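You operate a simulated robot arm through the tools that you are given. There is no shell and no other tool.

You run a simulated two-armed robot. Do the job below in one go: nothing can be reset, and whatever is moved stays where it is left.

Task
Clamp the thin slat, sand the old paint off it and free the clamp.
Fine: sanding block back on its spot. Set down upright: sanding block. What is to be rubbed or washed off counts as gone when no trace of it is left.

Only the result counts: the job must be done as asked and must still hold three seconds after the hand-in. Knocking over, shifting, dropping, spilling or breaking anything else fails it.

Robot
Two 7-joint arms with three-finger grippers on one trunk that stands fixed in place. Base frame: the origin is at the foot of the trunk, x ahead of it, y to its left, z up; the work surface is at about z = 75. Units: cm, degrees, N and s.
The left shoulder is at [7, 14.6, 111.2], the right one opposite. With the tool pointing down near the work surface each hand reaches from about 28 to 68 cm from the base axis, measured 20 degrees to its own side. Payload 2.2 kg a hand.
The TCP of each hand is the grasp point between the finger pads, 2.8 cm short of the fingertips. In the tool frame z runs along the fingers and y along their closing line. The gripper opens to 10.2 cm. The gripper's body begins 7.1 cm behind the TCP.
Orientation is told as [roll, pitch, yaw] about the base's x, y, z axes, in that order, counted from this pose: with the fingers straight down and closing along the base's y, the tool's x points along the base's -x, its y along +y and its z along -z.

Tools
- The arms move only by the tool step_arm. It takes "left_motion", "right_motion" or both (then of equal length, played together; a hand with none holds still); each is a list of rows, each a list of 7 numbers: the opening, from 0 (shut) to 1 (fully open), then the shift along the tool's x, y, z in cm, then the turn, a rotation vector about the tool's x, y, z in degrees. In form: [[hand, dx, dy, dz, rx, ry, rz], ...]. A call has 1 to 20 rows; each row is the pose to reach, as a shift and turn from the pose commanded when the call began, along the tool's axes at that moment. Each row takes 0.2 s and may step no farther than 5 cm and 8.6 degrees from the row before; otherwise, or with a gripper value out of range, the whole call is refused. Where a pose cannot be reached the arm comes as near as it can. A force on the tool above 50 N (or 10 N above the force at the start of the call, whichever is more), or a blocked arm, ends the call early, and 0.2 s more pass. The fingers move at their own pace and stop on an object; they squeeze with about 23 N. The grip force told is the motor's: it shows also when the fingers shut on nothing. Time passes only in rows, and 0.2 s behind the last, so rows that repeat a pose let the fingers close. The reply holds the time, the measured pose of the TCP, the force on the tool along the base axes, the opening and the grip force, in the units named above and with some noise, with the torque about the TCP (base axes, N m) and any sound that the robot's microphone picked up.
- Cameras (640 x 400 px; columns grow to the right, rows downward): "scene" is now at [12.85, 3.87, 133.96]; the picture's right is [0.44, -0.90, 0.00], its down [-0.54, -0.27, -0.80] and it looks along [0.72, 0.35, -0.60] (base axes); focal length 297 px, centre (320, 200). "left" rides on the left gripper at [7.2, 3.8, -8.6] in its tool frame; the picture's right is [-0.46, 0.89, 0.00], its down [-0.60, -0.32, -0.73] and it looks along [-0.65, -0.34, 0.68] (tool axes); focal length 256 px, centre (320, 200). "right" rides on the right gripper at [6.9, 4.4, -8.6] in its tool frame; the picture's right is [-0.53, 0.85, 0.00], its down [-0.58, -0.36, -0.73] and it looks along [-0.62, -0.39, 0.68] (tool axes); focal length 256 px, centre (320, 200).
- snapshot(camera): a new picture of that camera. The clock stands still meanwhile.
- lift_body(by): slides the trunk up (or, below 0, down) by that many cm; the arms and the scene camera ride with it, the base frame stays. It gives what a move gives, with no picture.
- pan_tilt(pan, tilt): turns the head with the scene camera to pan (to the left, within 86 degrees either way) and tilt (down, from -29 to 69), counted from straight ahead of the robot. It gives what a move gives.
- point_at(camera, pixels): for up to 12 pixels [column, row] of the newest picture of that camera ("zoom" is the newest enlarged one), the place [x, y, z] in the base frame of the surface seen there, good to about 0.2 cm. The clock stands still meanwhile.
- zoom(camera, box): a new picture of the part [left, top, right, bottom] of that camera's present view, enlarged. The clock stands still meanwhile.
- job_done(): hands the job in; it is judged then, once.

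Leave the grippers open and the arms clear of the work at the hand-in unless told otherwise.

The tools are called after ">>>" as a command line: name --argument value ..., lists and objects as JSON in quotes. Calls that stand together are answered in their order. step_arm: Moves the arms, as the interface text tells. Its arguments: {"type":"object","properties":{"left_motion":{"type":"array","items":{"type":"array","items":{"type":"number"}}},"right_motion":{"type":"array","items":{"type":"array","items":{"type":"number"}}}},"required":[]} The other tools are called the same way: lift_body (by) slides the trunk up or down; pan_tilt (pan, tilt) turns the head that bears the scene camera; snapshot (camera) takes a picture; point_at (camera, pixels) gives the place of the surface under pixels of a picture; zoom (camera, box) takes an enlarged picture of a part of a camera's view; job_done () hands the job in.

At the start:

```text
clock: 0.0
left_eef_pos: [44.34, 37.21, 115.84]
left_tool_rot: [0.0, 0.0, -0.1]
left_wrist_force: [0.2, -0.2, 0.0]
left_torque: [0.0, 0.0, -0.04]
left_grip_width: 10.22
left_grip_force: 0.1
right_eef_pos: [47.5, -4.05, 111.41]
right_tool_rot: [-0.1, 0.0, 0.0]
right_wrist_force: [-0.5, 0.3, -0.1]
right_torque: [-0.01, 0.01, 0.04]
right_grip_width: 10.18
right_grip_force: 0.0
trunk travel left (down, up): [-65.0, 29.0]
head pan, tilt: [26.2, 36.9]
```

scene: 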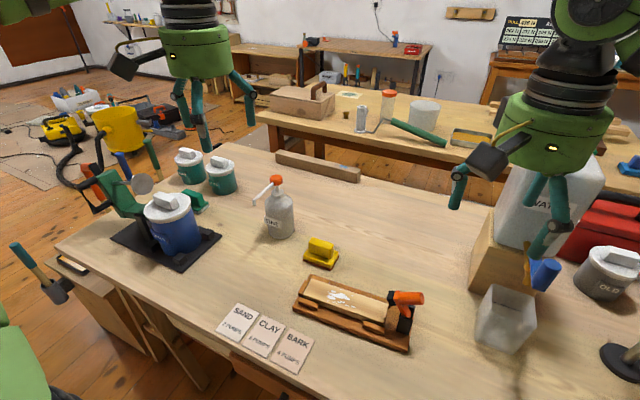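
right: 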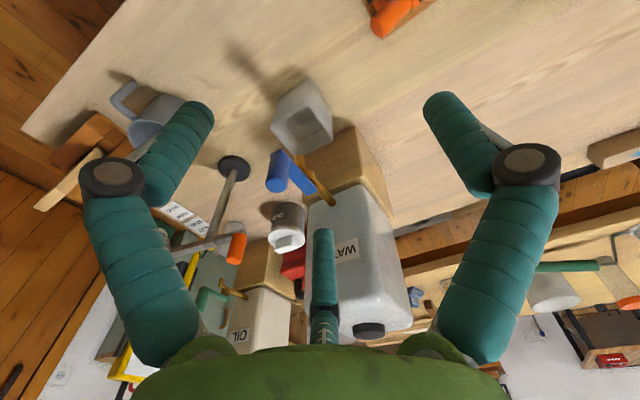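
left: 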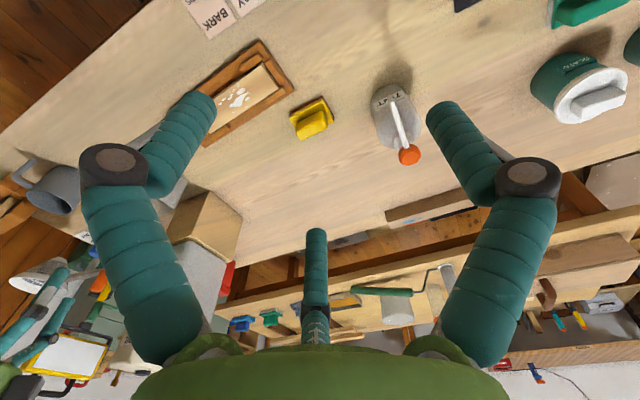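

I see a yellow sanding block near (320,252) and a wooden tray with a slat, white paint and an orange-handled clamp around (355,310). I'll zoom in on both.

>>> zoom --camera "scene" --box '[270, 220, 450, 360]'

>>> zoom --camera "left" --box '[160, 20, 350, 160]'

```text
2.86 times, centred on (360, 290) of scene
```

zoom: 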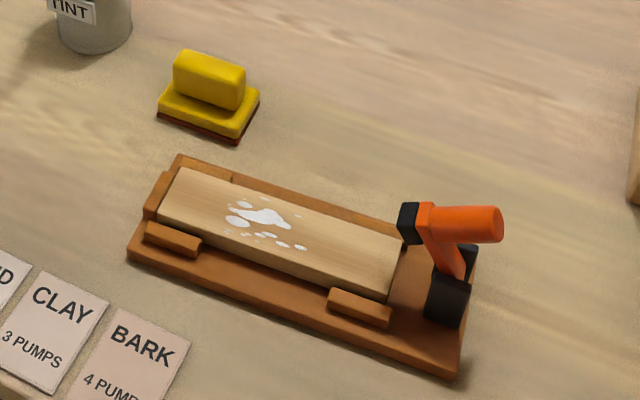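

```text
2.86 times, centred on (255, 90) of left
```

zoom: 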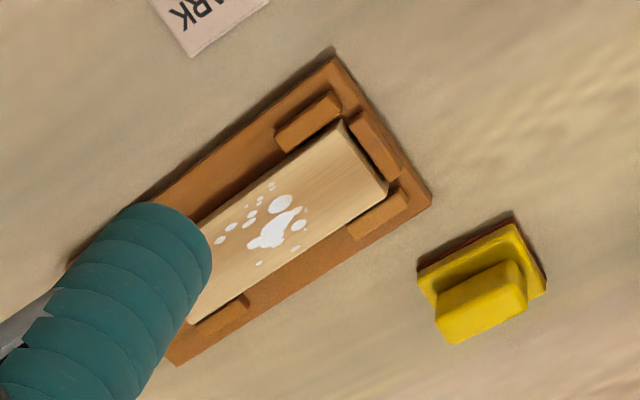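

The slat lies in a jig with low stops, and a toggle clamp stands at the right end. I'll zoom tighter on the scene view so I can measure points on the jig, clamp and block.

>>> zoom --camera "scene" --box '[365, 270, 445, 360]'

>>> zoom --camera "scene" --box '[270, 220, 450, 360]'

>>> point_at --camera "zoom" --pixels '[[183, 170], [163, 218], [386, 294], [402, 245], [410, 215], [425, 215], [485, 215], [500, 225], [445, 260], [440, 310], [465, 260], [430, 345]]'

>>> point_at --camera "zoom" --pixels '[[180, 55], [243, 72], [175, 85], [235, 105], [160, 105], [235, 135], [258, 100], [262, 218], [238, 205], [300, 247], [230, 235], [350, 250]]'

>>> point_at --camera "zoom" --pixels '[[175, 157], [130, 255], [455, 375], [172, 235], [360, 305], [155, 195], [475, 250], [208, 60], [300, 120], [400, 360], [205, 95], [210, 75]]'

```text
4.44 times, centred on (405, 315) of scene
```

zoom: 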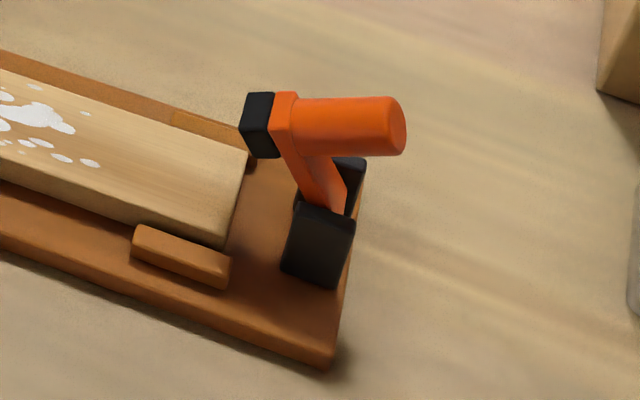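

```text
2.86 times, centred on (360, 290) of scene
```

zoom: 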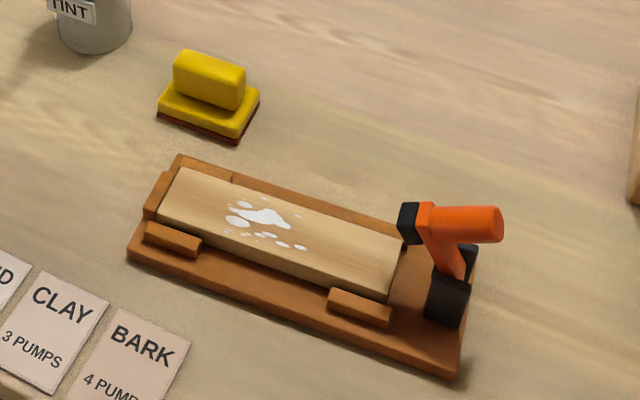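

```text
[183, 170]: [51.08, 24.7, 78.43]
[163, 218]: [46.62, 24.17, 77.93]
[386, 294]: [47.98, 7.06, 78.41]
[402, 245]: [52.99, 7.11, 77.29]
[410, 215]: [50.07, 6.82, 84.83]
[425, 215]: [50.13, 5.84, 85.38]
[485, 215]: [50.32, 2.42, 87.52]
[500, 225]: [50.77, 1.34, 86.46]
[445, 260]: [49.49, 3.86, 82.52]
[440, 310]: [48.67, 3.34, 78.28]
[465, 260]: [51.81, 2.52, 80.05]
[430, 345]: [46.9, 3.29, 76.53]
```

```text
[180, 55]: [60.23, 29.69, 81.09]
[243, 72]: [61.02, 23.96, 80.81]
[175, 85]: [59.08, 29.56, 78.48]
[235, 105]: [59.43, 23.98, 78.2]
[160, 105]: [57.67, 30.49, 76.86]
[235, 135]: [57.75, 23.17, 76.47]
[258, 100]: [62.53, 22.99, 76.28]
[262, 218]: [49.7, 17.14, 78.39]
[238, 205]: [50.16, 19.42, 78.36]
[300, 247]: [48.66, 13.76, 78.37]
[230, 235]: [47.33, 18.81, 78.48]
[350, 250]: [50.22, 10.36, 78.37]
```

```text
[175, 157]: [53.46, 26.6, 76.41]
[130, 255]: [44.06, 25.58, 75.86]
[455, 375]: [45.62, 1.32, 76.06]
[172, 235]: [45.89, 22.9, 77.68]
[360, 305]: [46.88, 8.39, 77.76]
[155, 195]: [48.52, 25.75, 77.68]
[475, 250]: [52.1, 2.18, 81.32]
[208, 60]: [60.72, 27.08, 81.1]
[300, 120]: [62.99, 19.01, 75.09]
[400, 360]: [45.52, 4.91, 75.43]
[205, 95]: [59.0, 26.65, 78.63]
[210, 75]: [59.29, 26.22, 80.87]
```

The slat runs from about (47–51, 24.5) to (48–53, 7) with its top at z 78.4. The clamp is open, with its arm raised about (50, 4) and the handle at z≈86.5. I'll move the right hand back, left and down so its camera gets a closer look at the clamp.

>>> step_arm --right_motion '[[1, 1.4, 2.5, 3, 0, 0, 0], [1, 2.8, 5, 6, 0, 0, 0], [1, 4.2, 7.5, 9, 0, 0, 0], [1, 5.6, 10, 12, 0, 0, 0], [1, 7, 12.3, 15, 0, 0, 0], [1, 8, 14.5, 18, 0, 0, 0], [1, 8, 14.5, 18, 0, 0, 0]]'

>>> snapshot --camera "right"

```text
clock: 1.6
left_eef_pos: [44.34, 37.22, 115.78]
left_tool_rot: [0.0, 0.1, 0.0]
left_wrist_force: [-0.3, -0.3, -0.7]
left_torque: [0.0, 0.03, 0.0]
left_grip_width: 10.19
left_grip_force: 0.1
right_eef_pos: [39.47, 10.52, 93.27]
right_tool_rot: [0.1, 0.0, 0.1]
right_wrist_force: [0.1, 0.4, -1.0]
right_torque: [0.02, 0.01, 0.0]
right_grip_width: 10.22
right_grip_force: 0.1
trunk travel left (down, up): [-65.0, 29.0]
head pan, tilt: [26.2, 36.9]
```

```text
taken
```

right: 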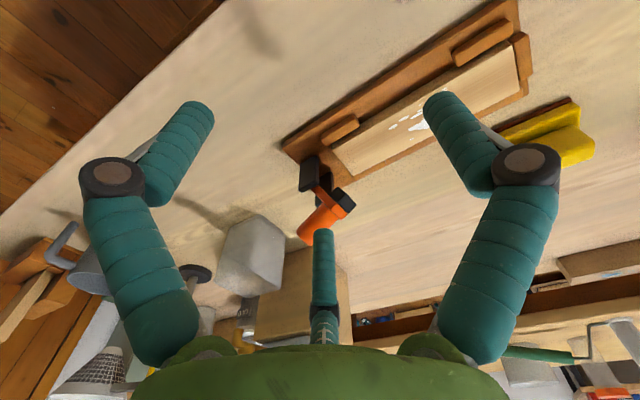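

The clamp shows around (325,195) in the right camera; this picture is upside down. I'll zoom in and measure it.

>>> zoom --camera "right" --box '[280, 140, 380, 250]'

```text
3.64 times, centred on (330, 195) of right
```

zoom: 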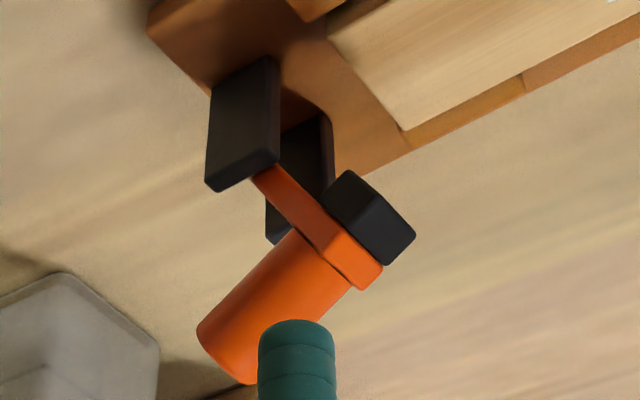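

>>> point_at --camera "zoom" --pixels '[[245, 100], [225, 180], [270, 155], [280, 190], [310, 225], [345, 265], [360, 215], [395, 245], [300, 260], [225, 345], [250, 320], [330, 160]]'

>>> point_at --camera "zoom" --pixels '[[210, 320], [230, 370], [330, 285], [290, 240], [370, 280], [345, 175], [410, 235], [275, 230], [270, 65], [215, 95], [240, 375], [320, 180]]'

```text
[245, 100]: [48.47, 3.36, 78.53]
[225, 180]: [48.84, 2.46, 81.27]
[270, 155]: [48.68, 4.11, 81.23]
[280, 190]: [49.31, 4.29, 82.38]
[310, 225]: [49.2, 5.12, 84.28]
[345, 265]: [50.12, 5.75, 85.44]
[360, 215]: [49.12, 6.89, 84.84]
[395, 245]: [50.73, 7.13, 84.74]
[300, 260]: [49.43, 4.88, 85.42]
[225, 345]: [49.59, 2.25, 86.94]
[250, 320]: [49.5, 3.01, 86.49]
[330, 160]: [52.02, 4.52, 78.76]
```

```text
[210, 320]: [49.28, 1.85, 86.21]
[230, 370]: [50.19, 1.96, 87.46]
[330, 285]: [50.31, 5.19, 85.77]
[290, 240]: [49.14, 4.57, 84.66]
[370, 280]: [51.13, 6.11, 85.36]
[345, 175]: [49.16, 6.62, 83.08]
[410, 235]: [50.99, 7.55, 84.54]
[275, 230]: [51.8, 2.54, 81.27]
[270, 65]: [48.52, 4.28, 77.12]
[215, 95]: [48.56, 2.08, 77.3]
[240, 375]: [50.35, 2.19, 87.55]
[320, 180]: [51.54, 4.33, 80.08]
```

The clamp arm leans about 28° towards the slat from a pivot near (50.2, 3.2, 80), and the handle end is near (50.2, 1.7, 87). I can close it by pushing the handle along +y with shut fingers from the −y side. First I'll check how much room there is on that side.

>>> snapshot --camera "scene"

>>> point_at --camera "scene" --pixels '[[480, 300], [505, 295], [478, 340], [475, 285], [482, 250], [520, 270], [550, 275], [535, 300], [510, 350], [530, 200], [495, 190], [440, 320]]'

```text
taken
```

scene: 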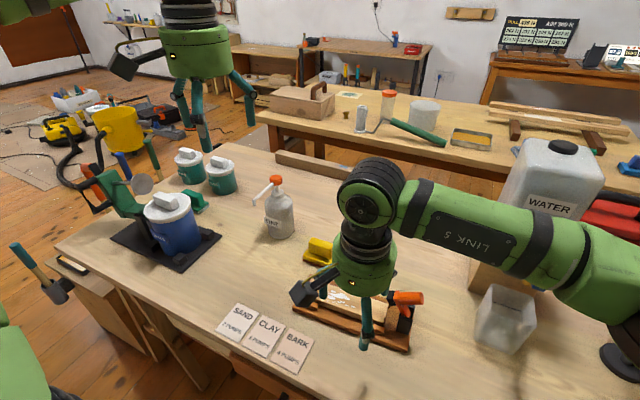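

```text
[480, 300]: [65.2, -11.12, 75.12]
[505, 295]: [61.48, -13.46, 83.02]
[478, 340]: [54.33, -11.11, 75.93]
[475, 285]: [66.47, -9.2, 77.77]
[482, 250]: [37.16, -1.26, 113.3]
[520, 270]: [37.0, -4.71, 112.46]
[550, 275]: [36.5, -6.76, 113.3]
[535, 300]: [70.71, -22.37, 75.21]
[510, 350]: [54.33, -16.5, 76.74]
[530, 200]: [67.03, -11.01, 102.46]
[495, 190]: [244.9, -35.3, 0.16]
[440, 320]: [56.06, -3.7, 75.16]
```

The side is clear: the grey box starts beyond x 54 and y −11. I'll shut the right fingers, swing round to (50.2, −3) and lower to TCP z 86.1.

>>> step_arm --right_motion '[[0, 0, -3.4, 0, 0, 0, 0], [0, 0, -6.8, 0, 0, 0, 0], [0, 0, -10.2, 0, 0, 0, 0], [0, 0, -13.5, 0, 0, 0, 0], [0, -3.5, -13.5, 0, 0, 0, 0], [0, -7.1, -13.5, 0, 0, 0, 0], [0, -10.7, -13.5, 0, 0, 0, 0], [0, -10.7, -13.5, 2.4, 0, 0, 0], [0, -10.7, -13.5, 4.8, 0, 0, 0], [0, -10.7, -13.5, 7.2, 0, 0, 0], [0, -10.7, -13.5, 7.2, 0, 0, 0]]'

>>> snapshot --camera "scene"

>>> zoom --camera "scene" --box '[340, 240, 480, 360]'

```text
clock: 4.0
left_eef_pos: [44.39, 37.28, 115.75]
left_tool_rot: [-0.1, 0.0, 0.2]
left_wrist_force: [0.7, 0.7, 0.3]
left_torque: [0.01, -0.01, 0.0]
left_grip_width: 10.18
left_grip_force: 0.0
right_eef_pos: [49.89, -3.04, 85.99]
right_tool_rot: [0.1, 0.0, 0.0]
right_wrist_force: [-0.5, -0.1, -0.5]
right_torque: [-0.02, -0.01, 0.0]
right_grip_width: 0.23
right_grip_force: 22.4
trunk travel left (down, up): [-65.0, 29.0]
head pan, tilt: [26.2, 36.9]
```

```text
taken
```

scene: 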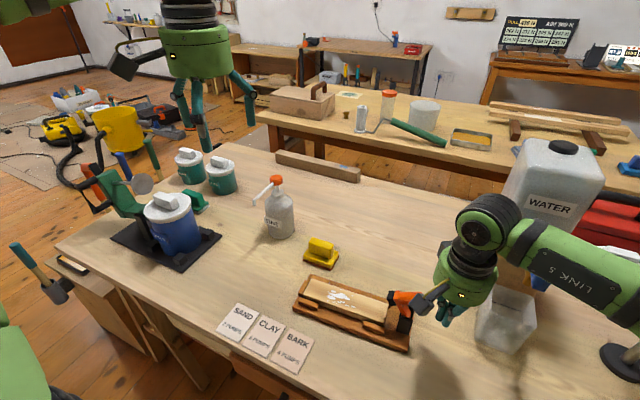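

```text
3.33 times, centred on (410, 300) of scene
```

zoom: 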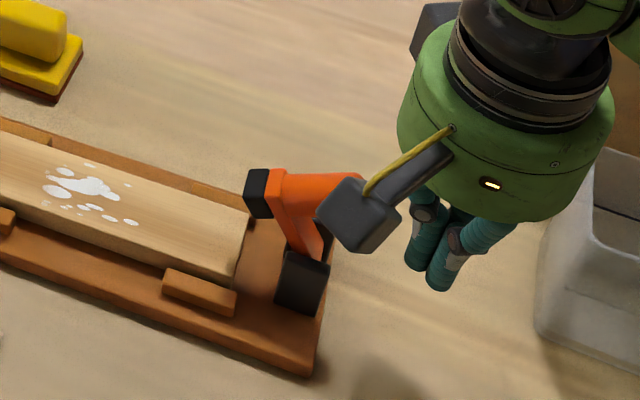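

Shut fingers are at (49.9, −3.0, 86.0), with the handle end to their left. I'll push gently along +y in small steps up to TCP y≈2.5.

>>> step_arm --right_motion '[[0, 0, 1, 0, 0, 0, 0], [0, 0, 2, 0, 0, 0, 0], [0, 0, 2.7, 0, 0, 0, 0], [0, 0, 3.2, 0, 0, 0, 0], [0, 0, 3.7, 0, 0, 0, 0], [0, 0, 4.2, 0, 0, 0, 0], [0, 0, 4.7, 0, 0, 0, 0], [0, 0, 5.2, 0, 0, 0, 0]]'

>>> zoom --camera "scene" --box '[340, 240, 480, 360]'

```text
clock: 5.8
left_eef_pos: [44.37, 37.29, 115.83]
left_tool_rot: [0.0, 0.0, 0.0]
left_wrist_force: [-0.9, 0.2, 0.3]
left_torque: [-0.02, -0.02, 0.03]
left_grip_width: 10.22
left_grip_force: 0.2
right_eef_pos: [50.13, 2.17, 86.24]
right_tool_rot: [0.0, 0.0, 0.0]
right_wrist_force: [-0.5, -0.1, 0.0]
right_torque: [-0.01, 0.04, 0.02]
right_grip_width: 0.24
right_grip_force: 22.8
trunk travel left (down, up): [-65.0, 29.0]
head pan, tilt: [26.2, 36.9]
```

```text
3.33 times, centred on (410, 300) of scene
```

zoom: 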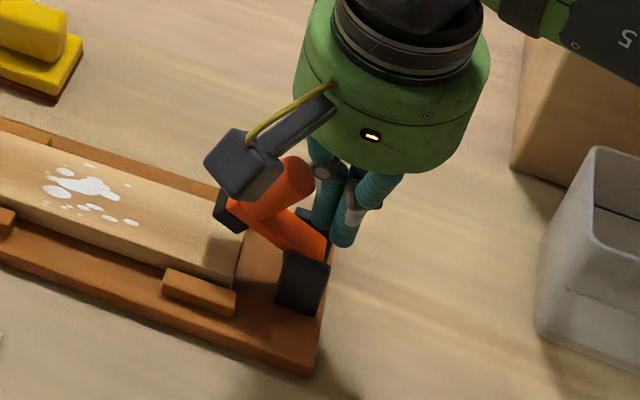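

The clamp arm is swinging down with very little force. I'll keep pushing along +y in small steps until the pad seats.

>>> step_arm --right_motion '[[0, 0, 0.5, 0, 0, 0, 0], [0, 0, 1, 0, 0, 0, 0], [0, 0, 1.5, 0, 0, 0, 0], [0, 0, 2, 0, 0, 0, 0], [0, 0, 2.5, 0, 0, 0, 0], [0, 0, 3, 0, 0, 0, 0], [0, 0, 3.4, 0, 0, 0, 0], [0, 0, 3.8, 0, 0, 0, 0], [0, 0, 4.1, 0, 0, 0, 0]]'

>>> zoom --camera "scene" --box '[340, 240, 480, 360]'

```text
clock: 7.8
left_eef_pos: [44.38, 37.15, 115.82]
left_tool_rot: [0.1, -0.1, -0.1]
left_wrist_force: [-0.2, -0.1, -0.1]
left_torque: [-0.02, 0.0, -0.03]
left_grip_width: 10.19
left_grip_force: 0.1
right_eef_pos: [50.24, 6.31, 86.22]
right_tool_rot: [0.2, 0.1, 0.0]
right_wrist_force: [0.9, -4.8, -0.4]
right_torque: [-0.06, -0.03, 0.03]
right_grip_width: 0.2
right_grip_force: 23.3
trunk travel left (down, up): [-65.0, 29.0]
head pan, tilt: [26.2, 36.9]
```

```text
3.33 times, centred on (410, 300) of scene
```

zoom: 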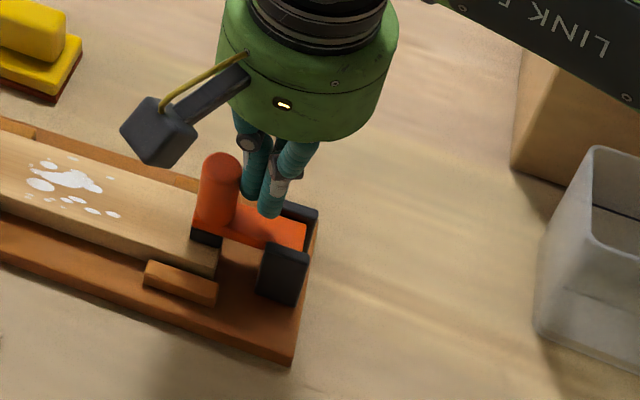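

The pad is down, but the jig slid slightly towards +y at the end: its near-right corner went from (313,373) to (293,362) in the zoom. I'll back the right hand off and up, then measure.

>>> step_arm --right_motion '[[0, 0, -0.6, 0, 0, 0, 0], [0, 0, -0.9, -3, 0, 0, 0], [0, 0, -1, -7, 0, 0, 0], [0, 0, -4, -10, 0, 0, 0], [0, 0, -8, -12, 0, 0, 0], [0, 0, -12, -12, 0, 0, 0]]'

>>> zoom --camera "scene" --box '[270, 220, 450, 360]'

>>> point_at --camera "zoom" --pixels '[[175, 157], [130, 255], [455, 375], [440, 365], [183, 170], [163, 218], [370, 285], [385, 220], [345, 240], [430, 345], [120, 245], [165, 155]]'

```text
clock: 9.2
left_eef_pos: [44.29, 37.03, 115.89]
left_tool_rot: [0.1, -0.1, 0.0]
left_wrist_force: [0.6, -0.3, -0.3]
left_torque: [0.04, 0.01, 0.01]
left_grip_width: 10.17
left_grip_force: 0.1
right_eef_pos: [49.82, -5.62, 98.11]
right_tool_rot: [0.1, 0.0, 0.1]
right_wrist_force: [-0.1, -0.1, 0.1]
right_torque: [0.03, 0.03, 0.01]
right_grip_width: 0.2
right_grip_force: 22.8
trunk travel left (down, up): [-65.0, 29.0]
head pan, tilt: [26.2, 36.9]
```

```text
2.86 times, centred on (360, 290) of scene
```

zoom: 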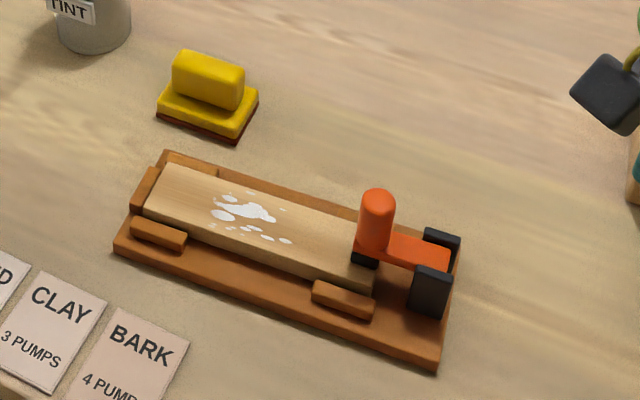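

```text
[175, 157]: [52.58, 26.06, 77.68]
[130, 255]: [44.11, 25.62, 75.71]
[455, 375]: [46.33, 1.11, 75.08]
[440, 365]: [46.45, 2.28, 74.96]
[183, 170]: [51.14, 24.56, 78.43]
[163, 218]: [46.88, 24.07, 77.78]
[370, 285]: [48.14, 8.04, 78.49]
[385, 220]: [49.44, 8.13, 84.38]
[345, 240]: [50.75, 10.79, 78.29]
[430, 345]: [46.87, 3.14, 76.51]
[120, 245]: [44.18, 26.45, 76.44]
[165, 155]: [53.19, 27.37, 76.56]
```

The clamp stays down, and the jig has moved about 1 cm towards +y. I'll zoom in to see whether the pad is fully seated on the slat.

>>> zoom --camera "scene" --box '[355, 265, 415, 325]'

>>> point_at --camera "zoom" --pixels '[[250, 20], [230, 150], [260, 200], [230, 255], [300, 190], [400, 205], [470, 240], [440, 330], [350, 240], [215, 230], [300, 290], [250, 90]]'

```text
6.67 times, centred on (385, 295) of scene
```

zoom: 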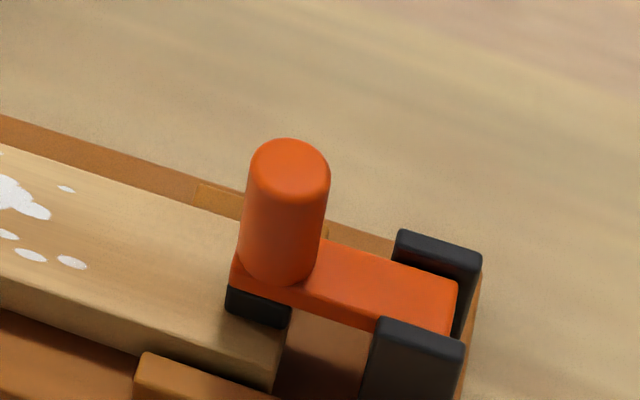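

```text
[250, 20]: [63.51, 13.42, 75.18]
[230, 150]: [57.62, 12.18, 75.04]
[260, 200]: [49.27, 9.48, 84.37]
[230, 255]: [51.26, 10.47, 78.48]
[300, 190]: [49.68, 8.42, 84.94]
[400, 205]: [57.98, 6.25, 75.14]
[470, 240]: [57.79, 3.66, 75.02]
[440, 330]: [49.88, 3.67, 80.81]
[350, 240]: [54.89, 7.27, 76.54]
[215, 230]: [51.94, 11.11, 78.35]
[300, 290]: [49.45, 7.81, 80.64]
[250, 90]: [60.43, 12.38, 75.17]
```

The arm is level at z≈80.7 and the pad is flush on the slat. To make sure it is seated, I'll press straight down lightly on top of the handle at about (49.8, 8.9, 85). First I'll move over it.

>>> step_arm --right_motion '[[0, 0, 3.6, 0, 0, 0, 0], [0, 0, 7.2, 0, 0, 0, 0], [0, 0, 10.8, 0, 0, 0, 0], [0, 0, 14.5, 0, 0, 0, 0], [0, 0, 14.5, 4, 0, 0, 0], [0, 0, 14.5, 8, 0, 0, 0], [0, 0, 14.5, 9, 0, 0, 0], [0, 0, 14.5, 9.4, 0, 0, 0], [0, 0, 14.5, 9.8, 0, 0, 0], [0, 0, 14.5, 10.1, 0, 0, 0], [0, 0, 14.5, 10.4, 0, 0, 0]]'

>>> zoom --camera "scene" --box '[330, 240, 430, 340]'

```text
clock: 11.6
left_eef_pos: [44.45, 37.2, 115.86]
left_tool_rot: [0.1, 0.0, 0.0]
left_wrist_force: [-0.7, 0.2, 0.3]
left_torque: [-0.03, -0.01, 0.02]
left_grip_width: 10.19
left_grip_force: 0.0
right_eef_pos: [50.23, 8.77, 87.72]
right_tool_rot: [0.0, -0.1, 0.0]
right_wrist_force: [0.0, -0.2, 0.9]
right_torque: [0.0, -0.05, -0.01]
right_grip_width: 0.2
right_grip_force: 23.3
trunk travel left (down, up): [-65.0, 29.0]
head pan, tilt: [26.2, 36.9]
```

```text
4.00 times, centred on (380, 290) of scene
```

zoom: 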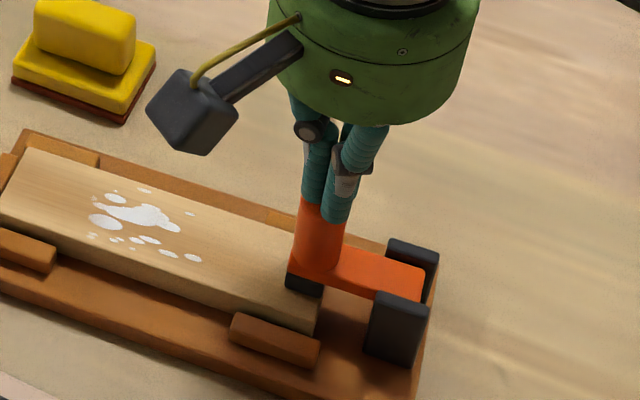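

Right on top and barely touching. I'll press down a few tenths more and watch the force.

>>> step_arm --right_motion '[[0, 0, 0, 0.2, 0, 0, 0], [0, 0, 0, 0.4, 0, 0, 0], [0, 0, 0, 0.6, 0, 0, 0], [0, 0, 0, 0.8, 0, 0, 0]]'

```text
clock: 12.6
left_eef_pos: [44.15, 37.17, 116.06]
left_tool_rot: [0.2, -0.1, 0.0]
left_wrist_force: [0.5, 0.4, 0.0]
left_torque: [-0.02, -0.01, -0.01]
left_grip_width: 10.21
left_grip_force: 0.2
right_eef_pos: [50.16, 8.61, 87.39]
right_tool_rot: [0.2, -0.5, 0.0]
right_wrist_force: [2.1, -4.0, 22.5]
right_torque: [-0.19, 0.0, 0.27]
right_grip_width: 0.19
right_grip_force: 22.8
trunk travel left (down, up): [-65.0, 29.0]
head pan, tilt: [26.2, 36.9]
```

It took 22 N straight down and held, so the pad is seated. I'll lift the right hand clear to the side, then check where the pump bottle stands before bringing the left hand to the sanding block.

>>> step_arm --right_motion '[[0, 0, 0, -3, 0, 0, 0], [0, 0, 0, -7, 0, 0, 0], [0, 0, -3, -11, 0, 0, 0], [0, 0, -7, -13, 0, 0, 0], [0, 2, -11.5, -15, 0, 0, 0], [0, 4, -16, -17, 0, 0, 0]]'

>>> snapshot --camera "scene"

>>> point_at --camera "scene" --pixels '[[276, 181], [258, 192], [278, 210], [280, 235], [292, 225], [265, 235], [275, 190], [290, 205], [206, 200], [320, 262], [306, 262], [338, 262]]'

```text
refused: row 5 steps farther than a row can; nothing moved
```

```text
taken
```

scene: 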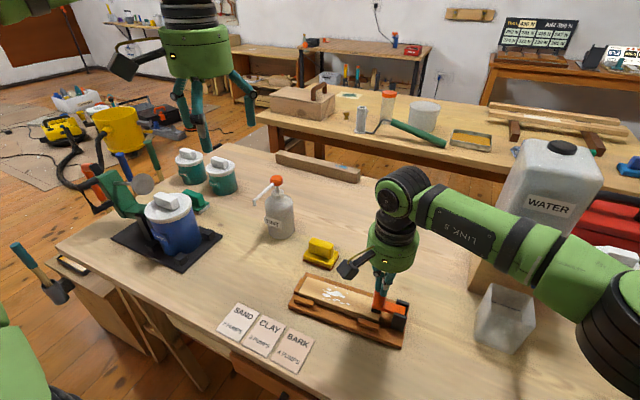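

```text
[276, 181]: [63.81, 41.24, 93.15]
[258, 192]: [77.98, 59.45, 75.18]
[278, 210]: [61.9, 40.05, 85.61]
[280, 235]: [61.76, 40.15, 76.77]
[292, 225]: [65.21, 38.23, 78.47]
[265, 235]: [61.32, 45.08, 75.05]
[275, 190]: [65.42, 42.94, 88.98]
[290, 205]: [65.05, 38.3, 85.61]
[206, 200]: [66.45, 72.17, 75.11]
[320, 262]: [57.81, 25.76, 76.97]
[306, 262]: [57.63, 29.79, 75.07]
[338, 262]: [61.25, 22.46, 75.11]
```

The retreat was refused because one row was too long, and nothing moved. The bottle is at about (64, 41). I'll retreat the right hand in smaller rows.

>>> step_arm --right_motion '[[0, 0, 0, -3, 0, 0, 0], [0, 0, 0, -7, 0, 0, 0], [0, 0, -2.5, -11, 0, 0, 0], [0, 0, -6, -13, 0, 0, 0], [0, 1.5, -10, -15, 0, 0, 0], [0, 3, -14, -17, 0, 0, 0], [0, 4, -18, -18, 0, 0, 0]]'

>>> snapshot --camera "scene"

```text
clock: 14.2
left_eef_pos: [44.26, 37.13, 115.96]
left_tool_rot: [0.1, 0.0, 0.0]
left_wrist_force: [0.4, -0.3, 0.2]
left_torque: [0.06, -0.02, 0.01]
left_grip_width: 10.19
left_grip_force: 0.1
right_eef_pos: [46.05, -9.6, 105.06]
right_tool_rot: [0.1, -0.2, 0.1]
right_wrist_force: [-0.3, -0.7, -0.5]
right_torque: [0.04, 0.0, 0.01]
right_grip_width: 0.22
right_grip_force: 22.8
trunk travel left (down, up): [-65.0, 29.0]
head pan, tilt: [26.2, 36.9]
```

```text
taken
```

scene: 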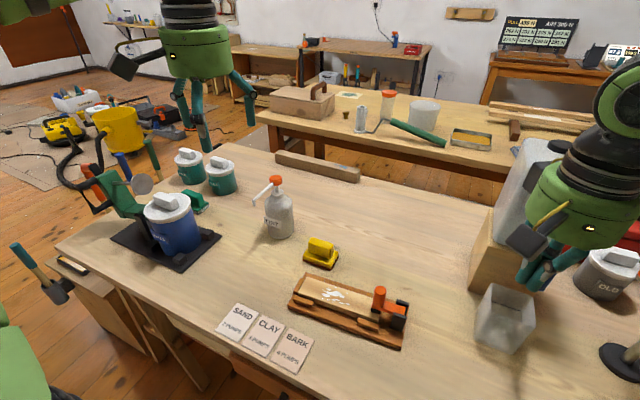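

The right hand is clear. I'll zoom tightly on the sanding block to get its exact place and heading.

>>> zoom --camera "scene" --box '[295, 225, 345, 275]'

>>> point_at --camera "zoom" --pixels '[[175, 130], [230, 140], [290, 160], [185, 165], [230, 175], [290, 200], [160, 210], [220, 235], [300, 265], [350, 195], [200, 245], [270, 285]]'

```text
8.00 times, centred on (320, 250) of scene
```

zoom: 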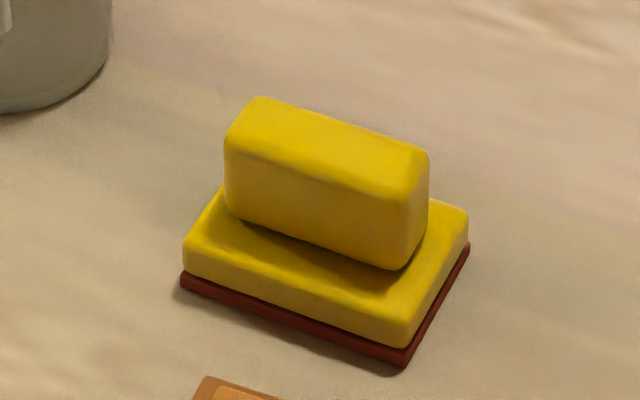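

```text
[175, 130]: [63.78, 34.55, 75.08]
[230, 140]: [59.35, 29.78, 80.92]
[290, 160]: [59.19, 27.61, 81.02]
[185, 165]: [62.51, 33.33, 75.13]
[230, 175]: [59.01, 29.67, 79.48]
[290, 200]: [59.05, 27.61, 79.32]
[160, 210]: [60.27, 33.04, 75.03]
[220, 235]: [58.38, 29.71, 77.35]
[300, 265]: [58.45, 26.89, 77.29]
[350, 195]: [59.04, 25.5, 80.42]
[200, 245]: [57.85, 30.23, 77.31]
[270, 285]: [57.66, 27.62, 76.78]
```

>>> point_at --camera "zoom" --pixels '[[265, 100], [330, 118], [420, 148], [232, 150], [400, 192], [190, 240], [400, 335], [462, 215], [440, 240], [404, 362], [184, 285], [466, 250]]'

>>> point_at --camera "zoom" --pixels '[[235, 200], [400, 262], [320, 230], [250, 185], [380, 230], [415, 225], [300, 300], [195, 262], [395, 330], [350, 140], [300, 125], [380, 170]]'

```text
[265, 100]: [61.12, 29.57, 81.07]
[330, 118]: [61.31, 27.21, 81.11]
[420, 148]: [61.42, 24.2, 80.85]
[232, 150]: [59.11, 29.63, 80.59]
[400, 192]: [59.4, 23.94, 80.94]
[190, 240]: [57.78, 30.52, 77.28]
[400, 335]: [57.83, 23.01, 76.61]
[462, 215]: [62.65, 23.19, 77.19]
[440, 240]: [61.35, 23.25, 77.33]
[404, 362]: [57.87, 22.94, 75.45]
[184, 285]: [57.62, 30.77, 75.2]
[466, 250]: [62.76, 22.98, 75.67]
```

```text
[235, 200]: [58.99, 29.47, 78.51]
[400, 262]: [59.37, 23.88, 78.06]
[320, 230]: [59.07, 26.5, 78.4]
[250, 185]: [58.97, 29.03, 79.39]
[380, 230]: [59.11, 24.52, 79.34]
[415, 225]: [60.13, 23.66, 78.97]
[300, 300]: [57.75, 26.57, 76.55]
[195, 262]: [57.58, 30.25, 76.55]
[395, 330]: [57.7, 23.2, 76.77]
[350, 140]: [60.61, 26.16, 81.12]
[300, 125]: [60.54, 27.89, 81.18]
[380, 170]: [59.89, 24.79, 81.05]
```

The block handle is centred at about (60.2, 26.8), spans z 77.4–81.1, is 2.2 wide and is yawed about 2°. I'll bring the left hand above it and turn it 92° so the fingers close along x.

>>> step_arm --left_motion '[[1, -1.45, -0.94, 1.9, 0, 0, -8.36], [1, -2.89, -1.87, 3.8, 0, 0, -16.73], [1, -4.34, -2.81, 5.7, 0, 0, -25.09], [1, -5.78, -3.75, 7.6, 0, 0, -33.45], [1, -7.23, -4.68, 9.5, 0, 0, -41.82], [1, -8.67, -5.62, 11.4, 0, 0, -50.18], [1, -10.12, -6.55, 13.3, 0, 0, -58.55], [1, -11.56, -7.49, 15.2, 0, 0, -66.91], [1, -13, -8.43, 17.1, 0, 0, -75.27], [1, -14.45, -9.36, 19, 0, 0, -83.64], [1, -15.9, -10.3, 20.9, 0, 0, -92], [0.6, -15.9, -10.3, 20.9, 0, 0, -92]]'

>>> snapshot --camera "scene"

>>> snapshot --camera "left"

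```text
clock: 16.8
left_eef_pos: [58.44, 27.41, 95.32]
left_tool_rot: [-0.1, 0.0, 92.0]
left_wrist_force: [0.2, -0.2, 0.8]
left_torque: [0.01, 0.01, 0.0]
left_grip_width: 6.12
left_grip_force: 0.0
left hand out of reach, approached as far as the arm can: row 11, 12
right_eef_pos: [46.08, -9.38, 104.94]
right_tool_rot: [0.1, 0.0, 0.0]
right_wrist_force: [-0.7, 0.6, 0.9]
right_torque: [0.0, 0.0, -0.05]
right_grip_width: 0.2
right_grip_force: 23.2
trunk travel left (down, up): [-65.0, 29.0]
head pan, tilt: [26.2, 36.9]
```

```text
taken
```

scene: 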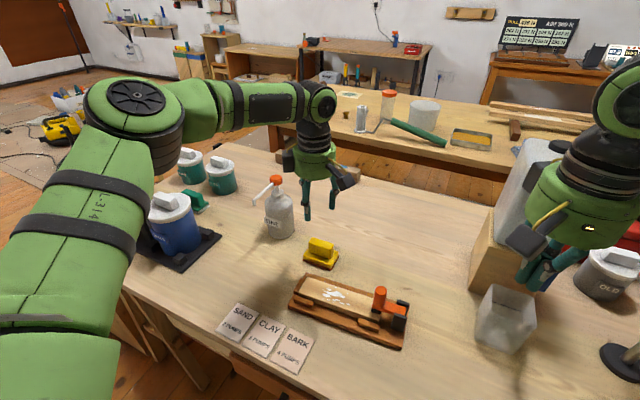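

```text
taken
```

left: 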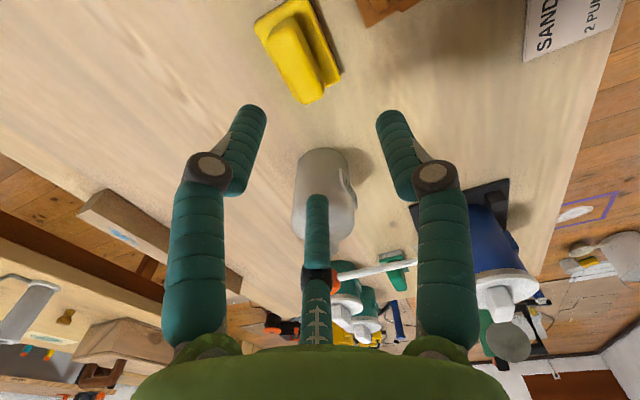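

At z 95 the hand stops short, at (58.4, 27.4); reach should improve lower down. I'll go straight down 10 cm, still above the block top, and read the pose.

>>> step_arm --left_motion '[[0.6, 0, 0, 2.5, 0, 0, 0], [0.6, 0, 0, 5, 0, 0, 0], [0.6, 0, 0, 7.5, 0, 0, 0], [0.6, 0, 0, 9.5, 0, 0, 0], [0.6, 0, 0, 9.5, 0, 0, 0]]'

>>> snapshot --camera "scene"

```text
clock: 18.0
left_eef_pos: [56.1, 28.13, 87.02]
left_tool_rot: [-0.1, -0.1, 92.1]
left_wrist_force: [0.0, -0.5, -0.4]
left_torque: [0.03, 0.01, 0.04]
left_grip_width: 6.12
left_grip_force: 0.0
left hand out of reach, approached as far as the arm can: row 1, 2, 3, 4, 5
right_eef_pos: [46.17, -9.36, 105.06]
right_tool_rot: [0.0, 0.1, 0.0]
right_wrist_force: [0.3, -0.2, 0.5]
right_torque: [0.01, -0.02, -0.04]
right_grip_width: 0.2
right_grip_force: 22.7
trunk travel left (down, up): [-65.0, 29.0]
head pan, tilt: [26.2, 36.9]
```

```text
taken
```

scene: 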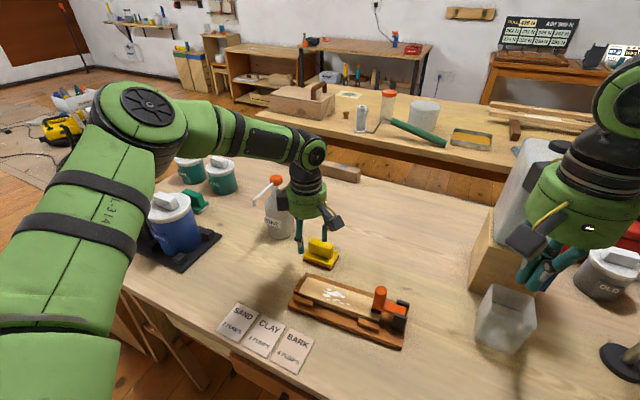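

Reach got worse going lower at this yaw: the hand only made (56.1, 28.1, 87). Gripping the handle across its 5.9 cm length at yaw 0 also suits sanding along the slat. I'll rise and turn back to yaw about 2°, then test the reach.

>>> step_arm --left_motion '[[0.6, 0, 0, -2, 0, 0, 0], [0.6, 0, 0, -5, 0, 0, 0], [0.6, 0, 0, -8, 0, 0, 8.2], [0.7, 0, 0, -9, 0, 0, 16.4], [0.8, 0, 0, -9, 0, 0, 24.6], [0.8, 0, 0, -9, 0, 0, 32.8], [0.8, 0, 0, -9, 0, 0, 41], [0.8, 0, 0, -9, 0, 0, 49.2], [0.8, 0, 0, -9, 0, 0, 57.4], [0.8, 0, 0, -9, 0, 0, 65.6], [0.8, 0, 0, -9, 0, 0, 73.8], [0.8, 0, 0, -9, 0, 0, 82], [0.8, 0, 0, -9, 0, 0, 90], [0.8, 0, 0, -9, 0, 0, 90]]'

>>> snapshot --camera "scene"

```text
clock: 21.0
left_eef_pos: [56.38, 28.36, 95.74]
left_tool_rot: [0.0, 0.0, 1.9]
left_wrist_force: [0.3, 0.1, 0.3]
left_torque: [0.02, 0.01, -0.01]
left_grip_width: 8.16
left_grip_force: 0.0
right_eef_pos: [46.1, -9.37, 105.07]
right_tool_rot: [0.0, 0.1, 0.0]
right_wrist_force: [-0.7, 0.1, 0.0]
right_torque: [0.0, -0.02, 0.0]
right_grip_width: 0.23
right_grip_force: 22.8
trunk travel left (down, up): [-65.0, 29.0]
head pan, tilt: [26.2, 36.9]
```

```text
taken
```

scene: 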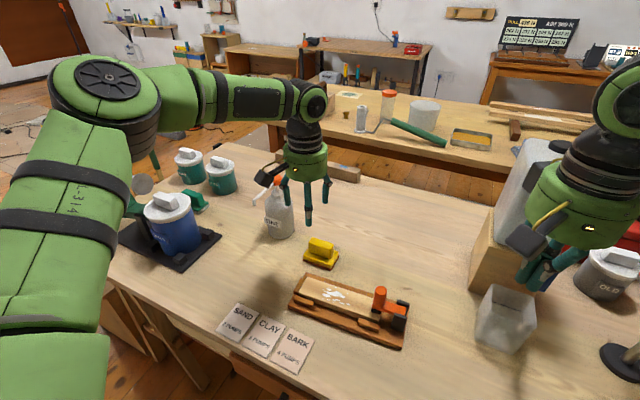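

The hand is now at yaw 1.9° at (56.4, 28.4, 95.7). I'll try reaching (60.2, 26.8), descending to z≈87.

>>> step_arm --left_motion '[[0.8, -1.3, -0.6, 0, 0, 0, 0], [0.8, -2.5, -1.1, 0, 0, 0, 0], [0.8, -3.75, -1.62, 0, 0, 0, 0], [0.8, -3.75, -1.62, 3, 0, 0, 0], [0.8, -3.75, -1.62, 6, 0, 0, 0], [0.8, -3.75, -1.62, 8, 0, 0, 0], [0.8, -3.75, -1.62, 8, 0, 0, 0]]'

```text
clock: 22.6
left_eef_pos: [56.77, 27.86, 88.91]
left_tool_rot: [0.0, -0.1, 2.0]
left_wrist_force: [-0.1, -1.1, 0.4]
left_torque: [0.01, 0.02, 0.0]
left_grip_width: 8.18
left_grip_force: 0.1
left hand out of reach, approached as far as the arm can: row 2, 3, 4, 5, 6, 7
right_eef_pos: [46.09, -9.27, 105.03]
right_tool_rot: [0.0, 0.0, 0.0]
right_wrist_force: [0.5, 0.1, -1.2]
right_torque: [-0.04, -0.02, -0.03]
right_grip_width: 0.24
right_grip_force: 23.3
trunk travel left (down, up): [-65.0, 29.0]
head pan, tilt: [26.2, 36.9]
```

Even at yaw 0 the hand can't quite reach straight down from this trunk height. Lowering the trunk and/or tilting the hand outward will help. I'll check how much room the left arm has above the bench items first.

>>> snapshot --camera "scene"

>>> point_at --camera "scene" --pixels '[[110, 110], [100, 150], [60, 200], [60, 300], [200, 100], [270, 110], [310, 105], [315, 165], [130, 190], [170, 205], [190, 155], [560, 220]]'

```text
taken
```

scene: 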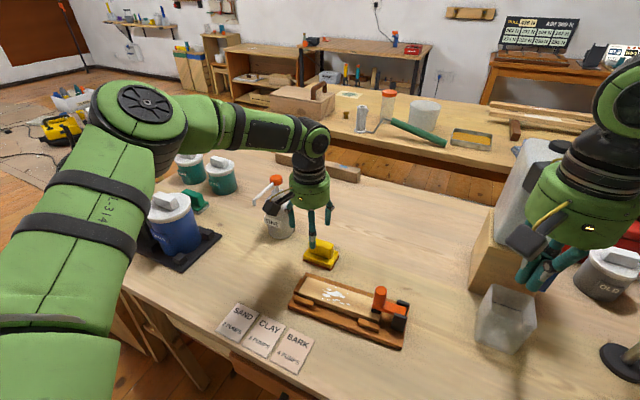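

```text
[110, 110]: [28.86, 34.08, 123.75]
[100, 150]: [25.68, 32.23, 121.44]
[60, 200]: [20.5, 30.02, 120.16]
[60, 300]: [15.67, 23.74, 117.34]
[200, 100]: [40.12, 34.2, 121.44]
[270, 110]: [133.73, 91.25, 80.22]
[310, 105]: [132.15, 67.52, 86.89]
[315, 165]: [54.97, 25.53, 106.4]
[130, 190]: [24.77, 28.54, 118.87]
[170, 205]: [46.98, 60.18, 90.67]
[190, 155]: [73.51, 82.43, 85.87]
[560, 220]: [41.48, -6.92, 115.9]
```

The left arm rides high (z≈120) with plenty of room. I'll tilt the left hand 20° outward so the fingers point towards +x, and move to (60.2, 26.8) at z≈88.

>>> step_arm --left_motion '[[0.8, 0, 0, -1, 0, -6.7, 0], [0.8, 0, 0, -1, 0, -13.4, 0], [0.8, 0, 0, -1, 0, -20, 0], [0.8, -1.2, -0.4, -0.5, 0, -20, 0], [0.8, -2.4, -0.8, 0, 0, -20, 0], [0.8, -3.4, -1.18, 0, 0, -20, 0], [0.8, -3.4, -1.18, 0, 0, -20, 0]]'

>>> snapshot --camera "scene"

>>> snapshot --camera "left"

```text
clock: 24.2
left_eef_pos: [60.4, 26.89, 88.96]
left_tool_rot: [-0.1, -20.1, 2.0]
left_wrist_force: [0.3, -0.4, -0.4]
left_torque: [0.0, -0.02, 0.0]
left_grip_width: 8.15
left_grip_force: 0.1
right_eef_pos: [46.1, -9.21, 105.11]
right_tool_rot: [0.0, 0.0, 0.0]
right_wrist_force: [-1.5, 0.1, 0.0]
right_torque: [-0.02, 0.03, -0.03]
right_grip_width: 0.23
right_grip_force: 23.1
trunk travel left (down, up): [-65.0, 29.0]
head pan, tilt: [26.2, 36.9]
```

```text
taken
```

scene: 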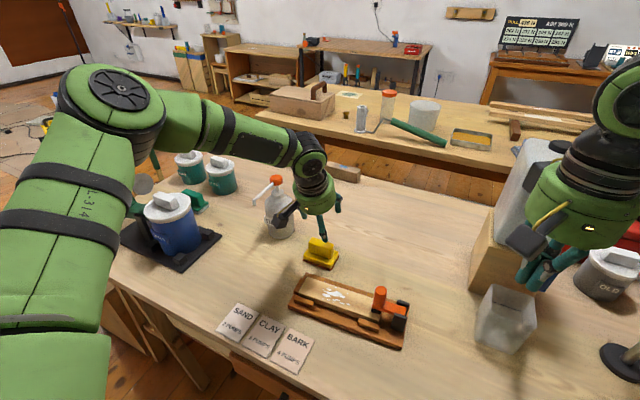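

```text
taken
```

left: 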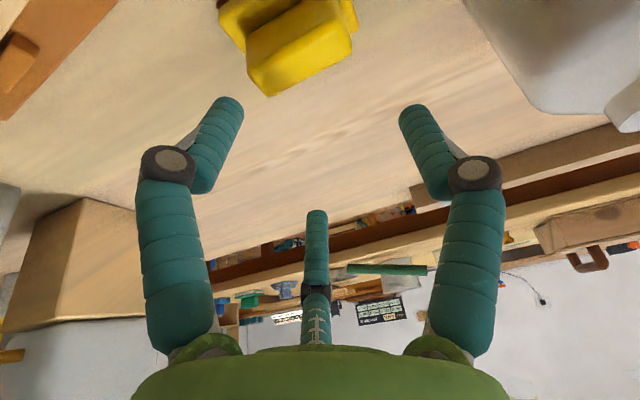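

With the tilt it reaches (60.4, 26.9, 89.0). I'll descend vertically to z≈84.5 and check reach and alignment.

>>> step_arm --left_motion '[[0.8, 0.7, -0.08, 1.35, 0, 0, 0], [0.8, 1.3, -0.15, 2.7, 0, 0, 0], [0.8, 1.9, -0.15, 4.06, 0, 0, 0], [0.8, 1.9, -0.15, 4.06, 0, 0, 0]]'

>>> zoom --camera "scene" --box '[280, 200, 360, 280]'

>>> snapshot --camera "left"

```text
clock: 25.2
left_eef_pos: [60.07, 26.66, 84.72]
left_tool_rot: [0.0, -20.0, 1.9]
left_wrist_force: [-0.6, -0.1, 0.4]
left_torque: [0.01, 0.02, -0.02]
left_grip_width: 8.18
left_grip_force: 0.0
right_eef_pos: [45.96, -9.37, 104.99]
right_tool_rot: [0.0, 0.0, 0.0]
right_wrist_force: [0.0, -0.6, 0.3]
right_torque: [0.01, -0.02, -0.01]
right_grip_width: 0.18
right_grip_force: 23.3
trunk travel left (down, up): [-65.0, 29.0]
head pan, tilt: [26.2, 36.9]
```

```text
5.00 times, centred on (320, 240) of scene
```

zoom: 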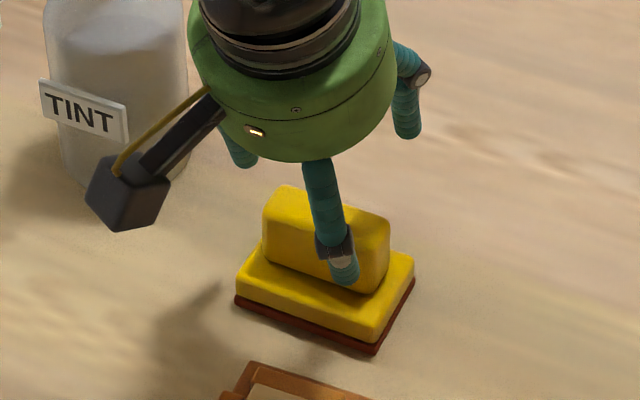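

```text
taken
```

left: 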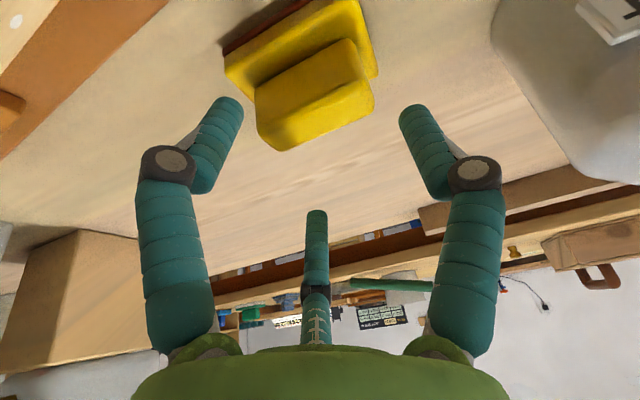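

In the zoom I see three teal prongs: front (345,280), right (410,110) and left (240,155). I'll measure which ones are where before going further.

>>> point_at --camera "zoom" --pixels '[[345, 278], [345, 245], [325, 190], [408, 130], [415, 75], [243, 160], [320, 170], [405, 100], [230, 145], [130, 200]]'

>>> point_at --camera "left" --pixels '[[225, 110], [420, 115], [316, 220], [316, 290], [200, 180], [440, 180], [170, 160], [180, 260]]'

```text
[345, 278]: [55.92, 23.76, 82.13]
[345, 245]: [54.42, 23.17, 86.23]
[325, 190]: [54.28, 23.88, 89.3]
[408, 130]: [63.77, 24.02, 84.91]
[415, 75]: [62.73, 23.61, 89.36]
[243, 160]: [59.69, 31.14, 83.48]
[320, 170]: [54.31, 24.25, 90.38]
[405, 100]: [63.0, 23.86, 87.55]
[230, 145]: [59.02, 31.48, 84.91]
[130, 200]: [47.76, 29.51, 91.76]
```

```text
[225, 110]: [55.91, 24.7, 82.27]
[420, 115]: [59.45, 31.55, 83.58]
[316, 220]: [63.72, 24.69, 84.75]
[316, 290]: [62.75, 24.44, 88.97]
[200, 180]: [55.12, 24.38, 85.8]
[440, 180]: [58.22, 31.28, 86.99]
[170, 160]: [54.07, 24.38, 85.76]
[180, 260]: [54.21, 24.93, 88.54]
```

The hand's skin shows three prongs around (59.7, 26.5), although the robot is described as two-fingered along y. A grip centred on the handle works for either. Prong tips should clear the block base at TCP z≈80.8, so I'll descend there without closing and look.

>>> step_arm --left_motion '[[0.8, 0.45, 0.05, 1.23, 0, 0, 0], [0.8, 0.9, 0.05, 2.46, 0, 0, 0], [0.8, 1.34, 0.05, 3.68, 0, 0, 0], [0.8, 1.34, 0.05, 3.68, 0, 0, 0]]'

>>> zoom --camera "scene" --box '[280, 200, 360, 280]'

>>> snapshot --camera "left"

```text
clock: 26.2
left_eef_pos: [58.83, 27.24, 81.93]
left_tool_rot: [0.0, -20.0, 2.0]
left_wrist_force: [0.0, -0.7, -0.1]
left_torque: [0.0, -0.01, -0.03]
left_grip_width: 8.18
left_grip_force: 0.1
left hand out of reach, approached as far as the arm can: row 2, 3, 4
right_eef_pos: [46.2, -9.39, 104.96]
right_tool_rot: [0.0, 0.1, -0.1]
right_wrist_force: [0.4, -0.1, -0.8]
right_torque: [0.0, -0.02, 0.01]
right_grip_width: 0.25
right_grip_force: 22.8
trunk travel left (down, up): [-65.0, 29.0]
head pan, tilt: [26.2, 36.9]
```

```text
5.00 times, centred on (320, 240) of scene
```

zoom: 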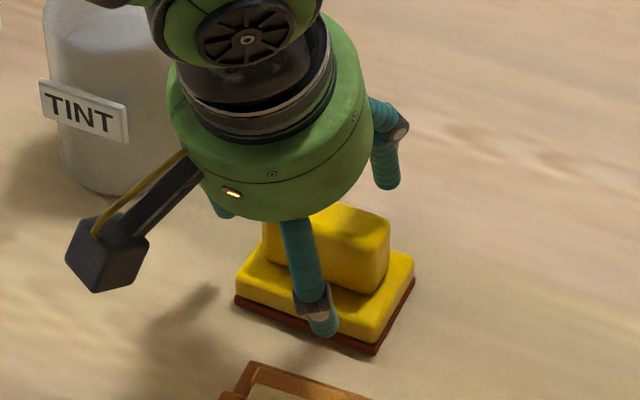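

```text
taken
```

left: 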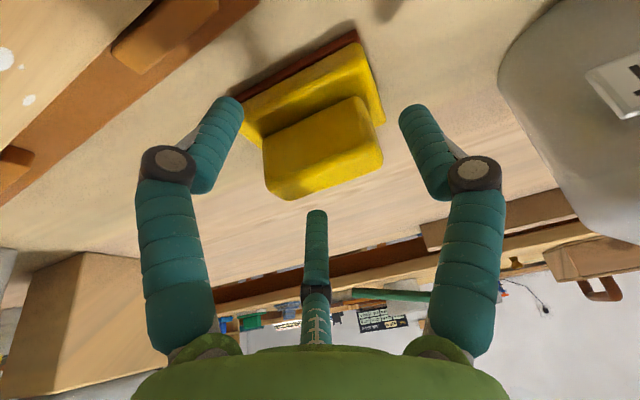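

Out of reach again at this height, so the trunk must come down. I'll raise the left hand first, and pan the head right to check the clearance under the right arm.

>>> step_arm --left_motion '[[0.8, -1.0, 0, -2.8, 0, 0, 0], [0.8, -2.0, 0, -5.6, 0, 0, 0], [0.8, -3.4, 0, -9.4, 0, 0, 0], [0.8, -4.8, 0, -13.2, 0, 0, 0], [0.8, -6.2, 0, -17, 0, 0, 0]]'

>>> pan_tilt --pan -30 --tilt 37

>>> snapshot --camera "scene"

```text
clock: 27.4
left_eef_pos: [58.28, 27.33, 99.8]
left_tool_rot: [0.0, -20.0, 2.0]
left_wrist_force: [-0.3, -0.1, -0.2]
left_torque: [0.01, -0.02, -0.02]
left_grip_width: 8.17
left_grip_force: 0.1
right_eef_pos: [46.11, -9.34, 105.04]
right_tool_rot: [0.1, 0.0, 0.0]
right_wrist_force: [-0.1, 0.0, -0.5]
right_torque: [0.03, -0.05, 0.02]
right_grip_width: 0.25
right_grip_force: 22.9
trunk travel left (down, up): [-65.0, 29.0]
head pan, tilt: [26.2, 36.9]
```

```text
clock: 28.6
left_eef_pos: [58.49, 27.31, 99.73]
left_tool_rot: [-0.1, -20.0, 2.0]
left_wrist_force: [0.2, -0.7, -0.1]
left_torque: [0.01, 0.0, 0.01]
left_grip_width: 8.17
left_grip_force: 0.0
right_eef_pos: [46.12, -9.28, 104.97]
right_tool_rot: [0.0, 0.0, 0.1]
right_wrist_force: [0.1, -1.0, -0.1]
right_torque: [-0.02, -0.02, 0.01]
right_grip_width: 0.17
right_grip_force: 23.4
trunk travel left (down, up): [-65.0, 29.0]
head pan, tilt: [-30.0, 37.0]
```

```text
taken
```

scene: 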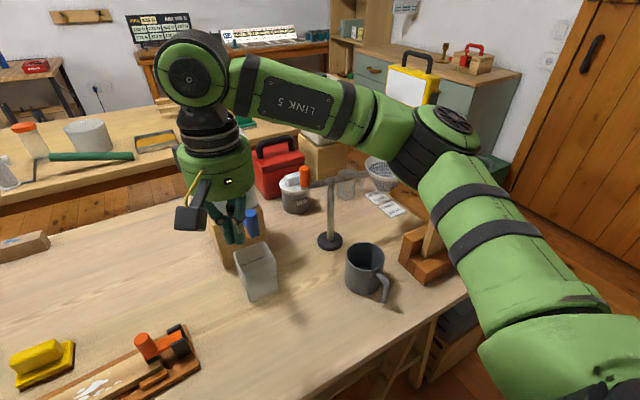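

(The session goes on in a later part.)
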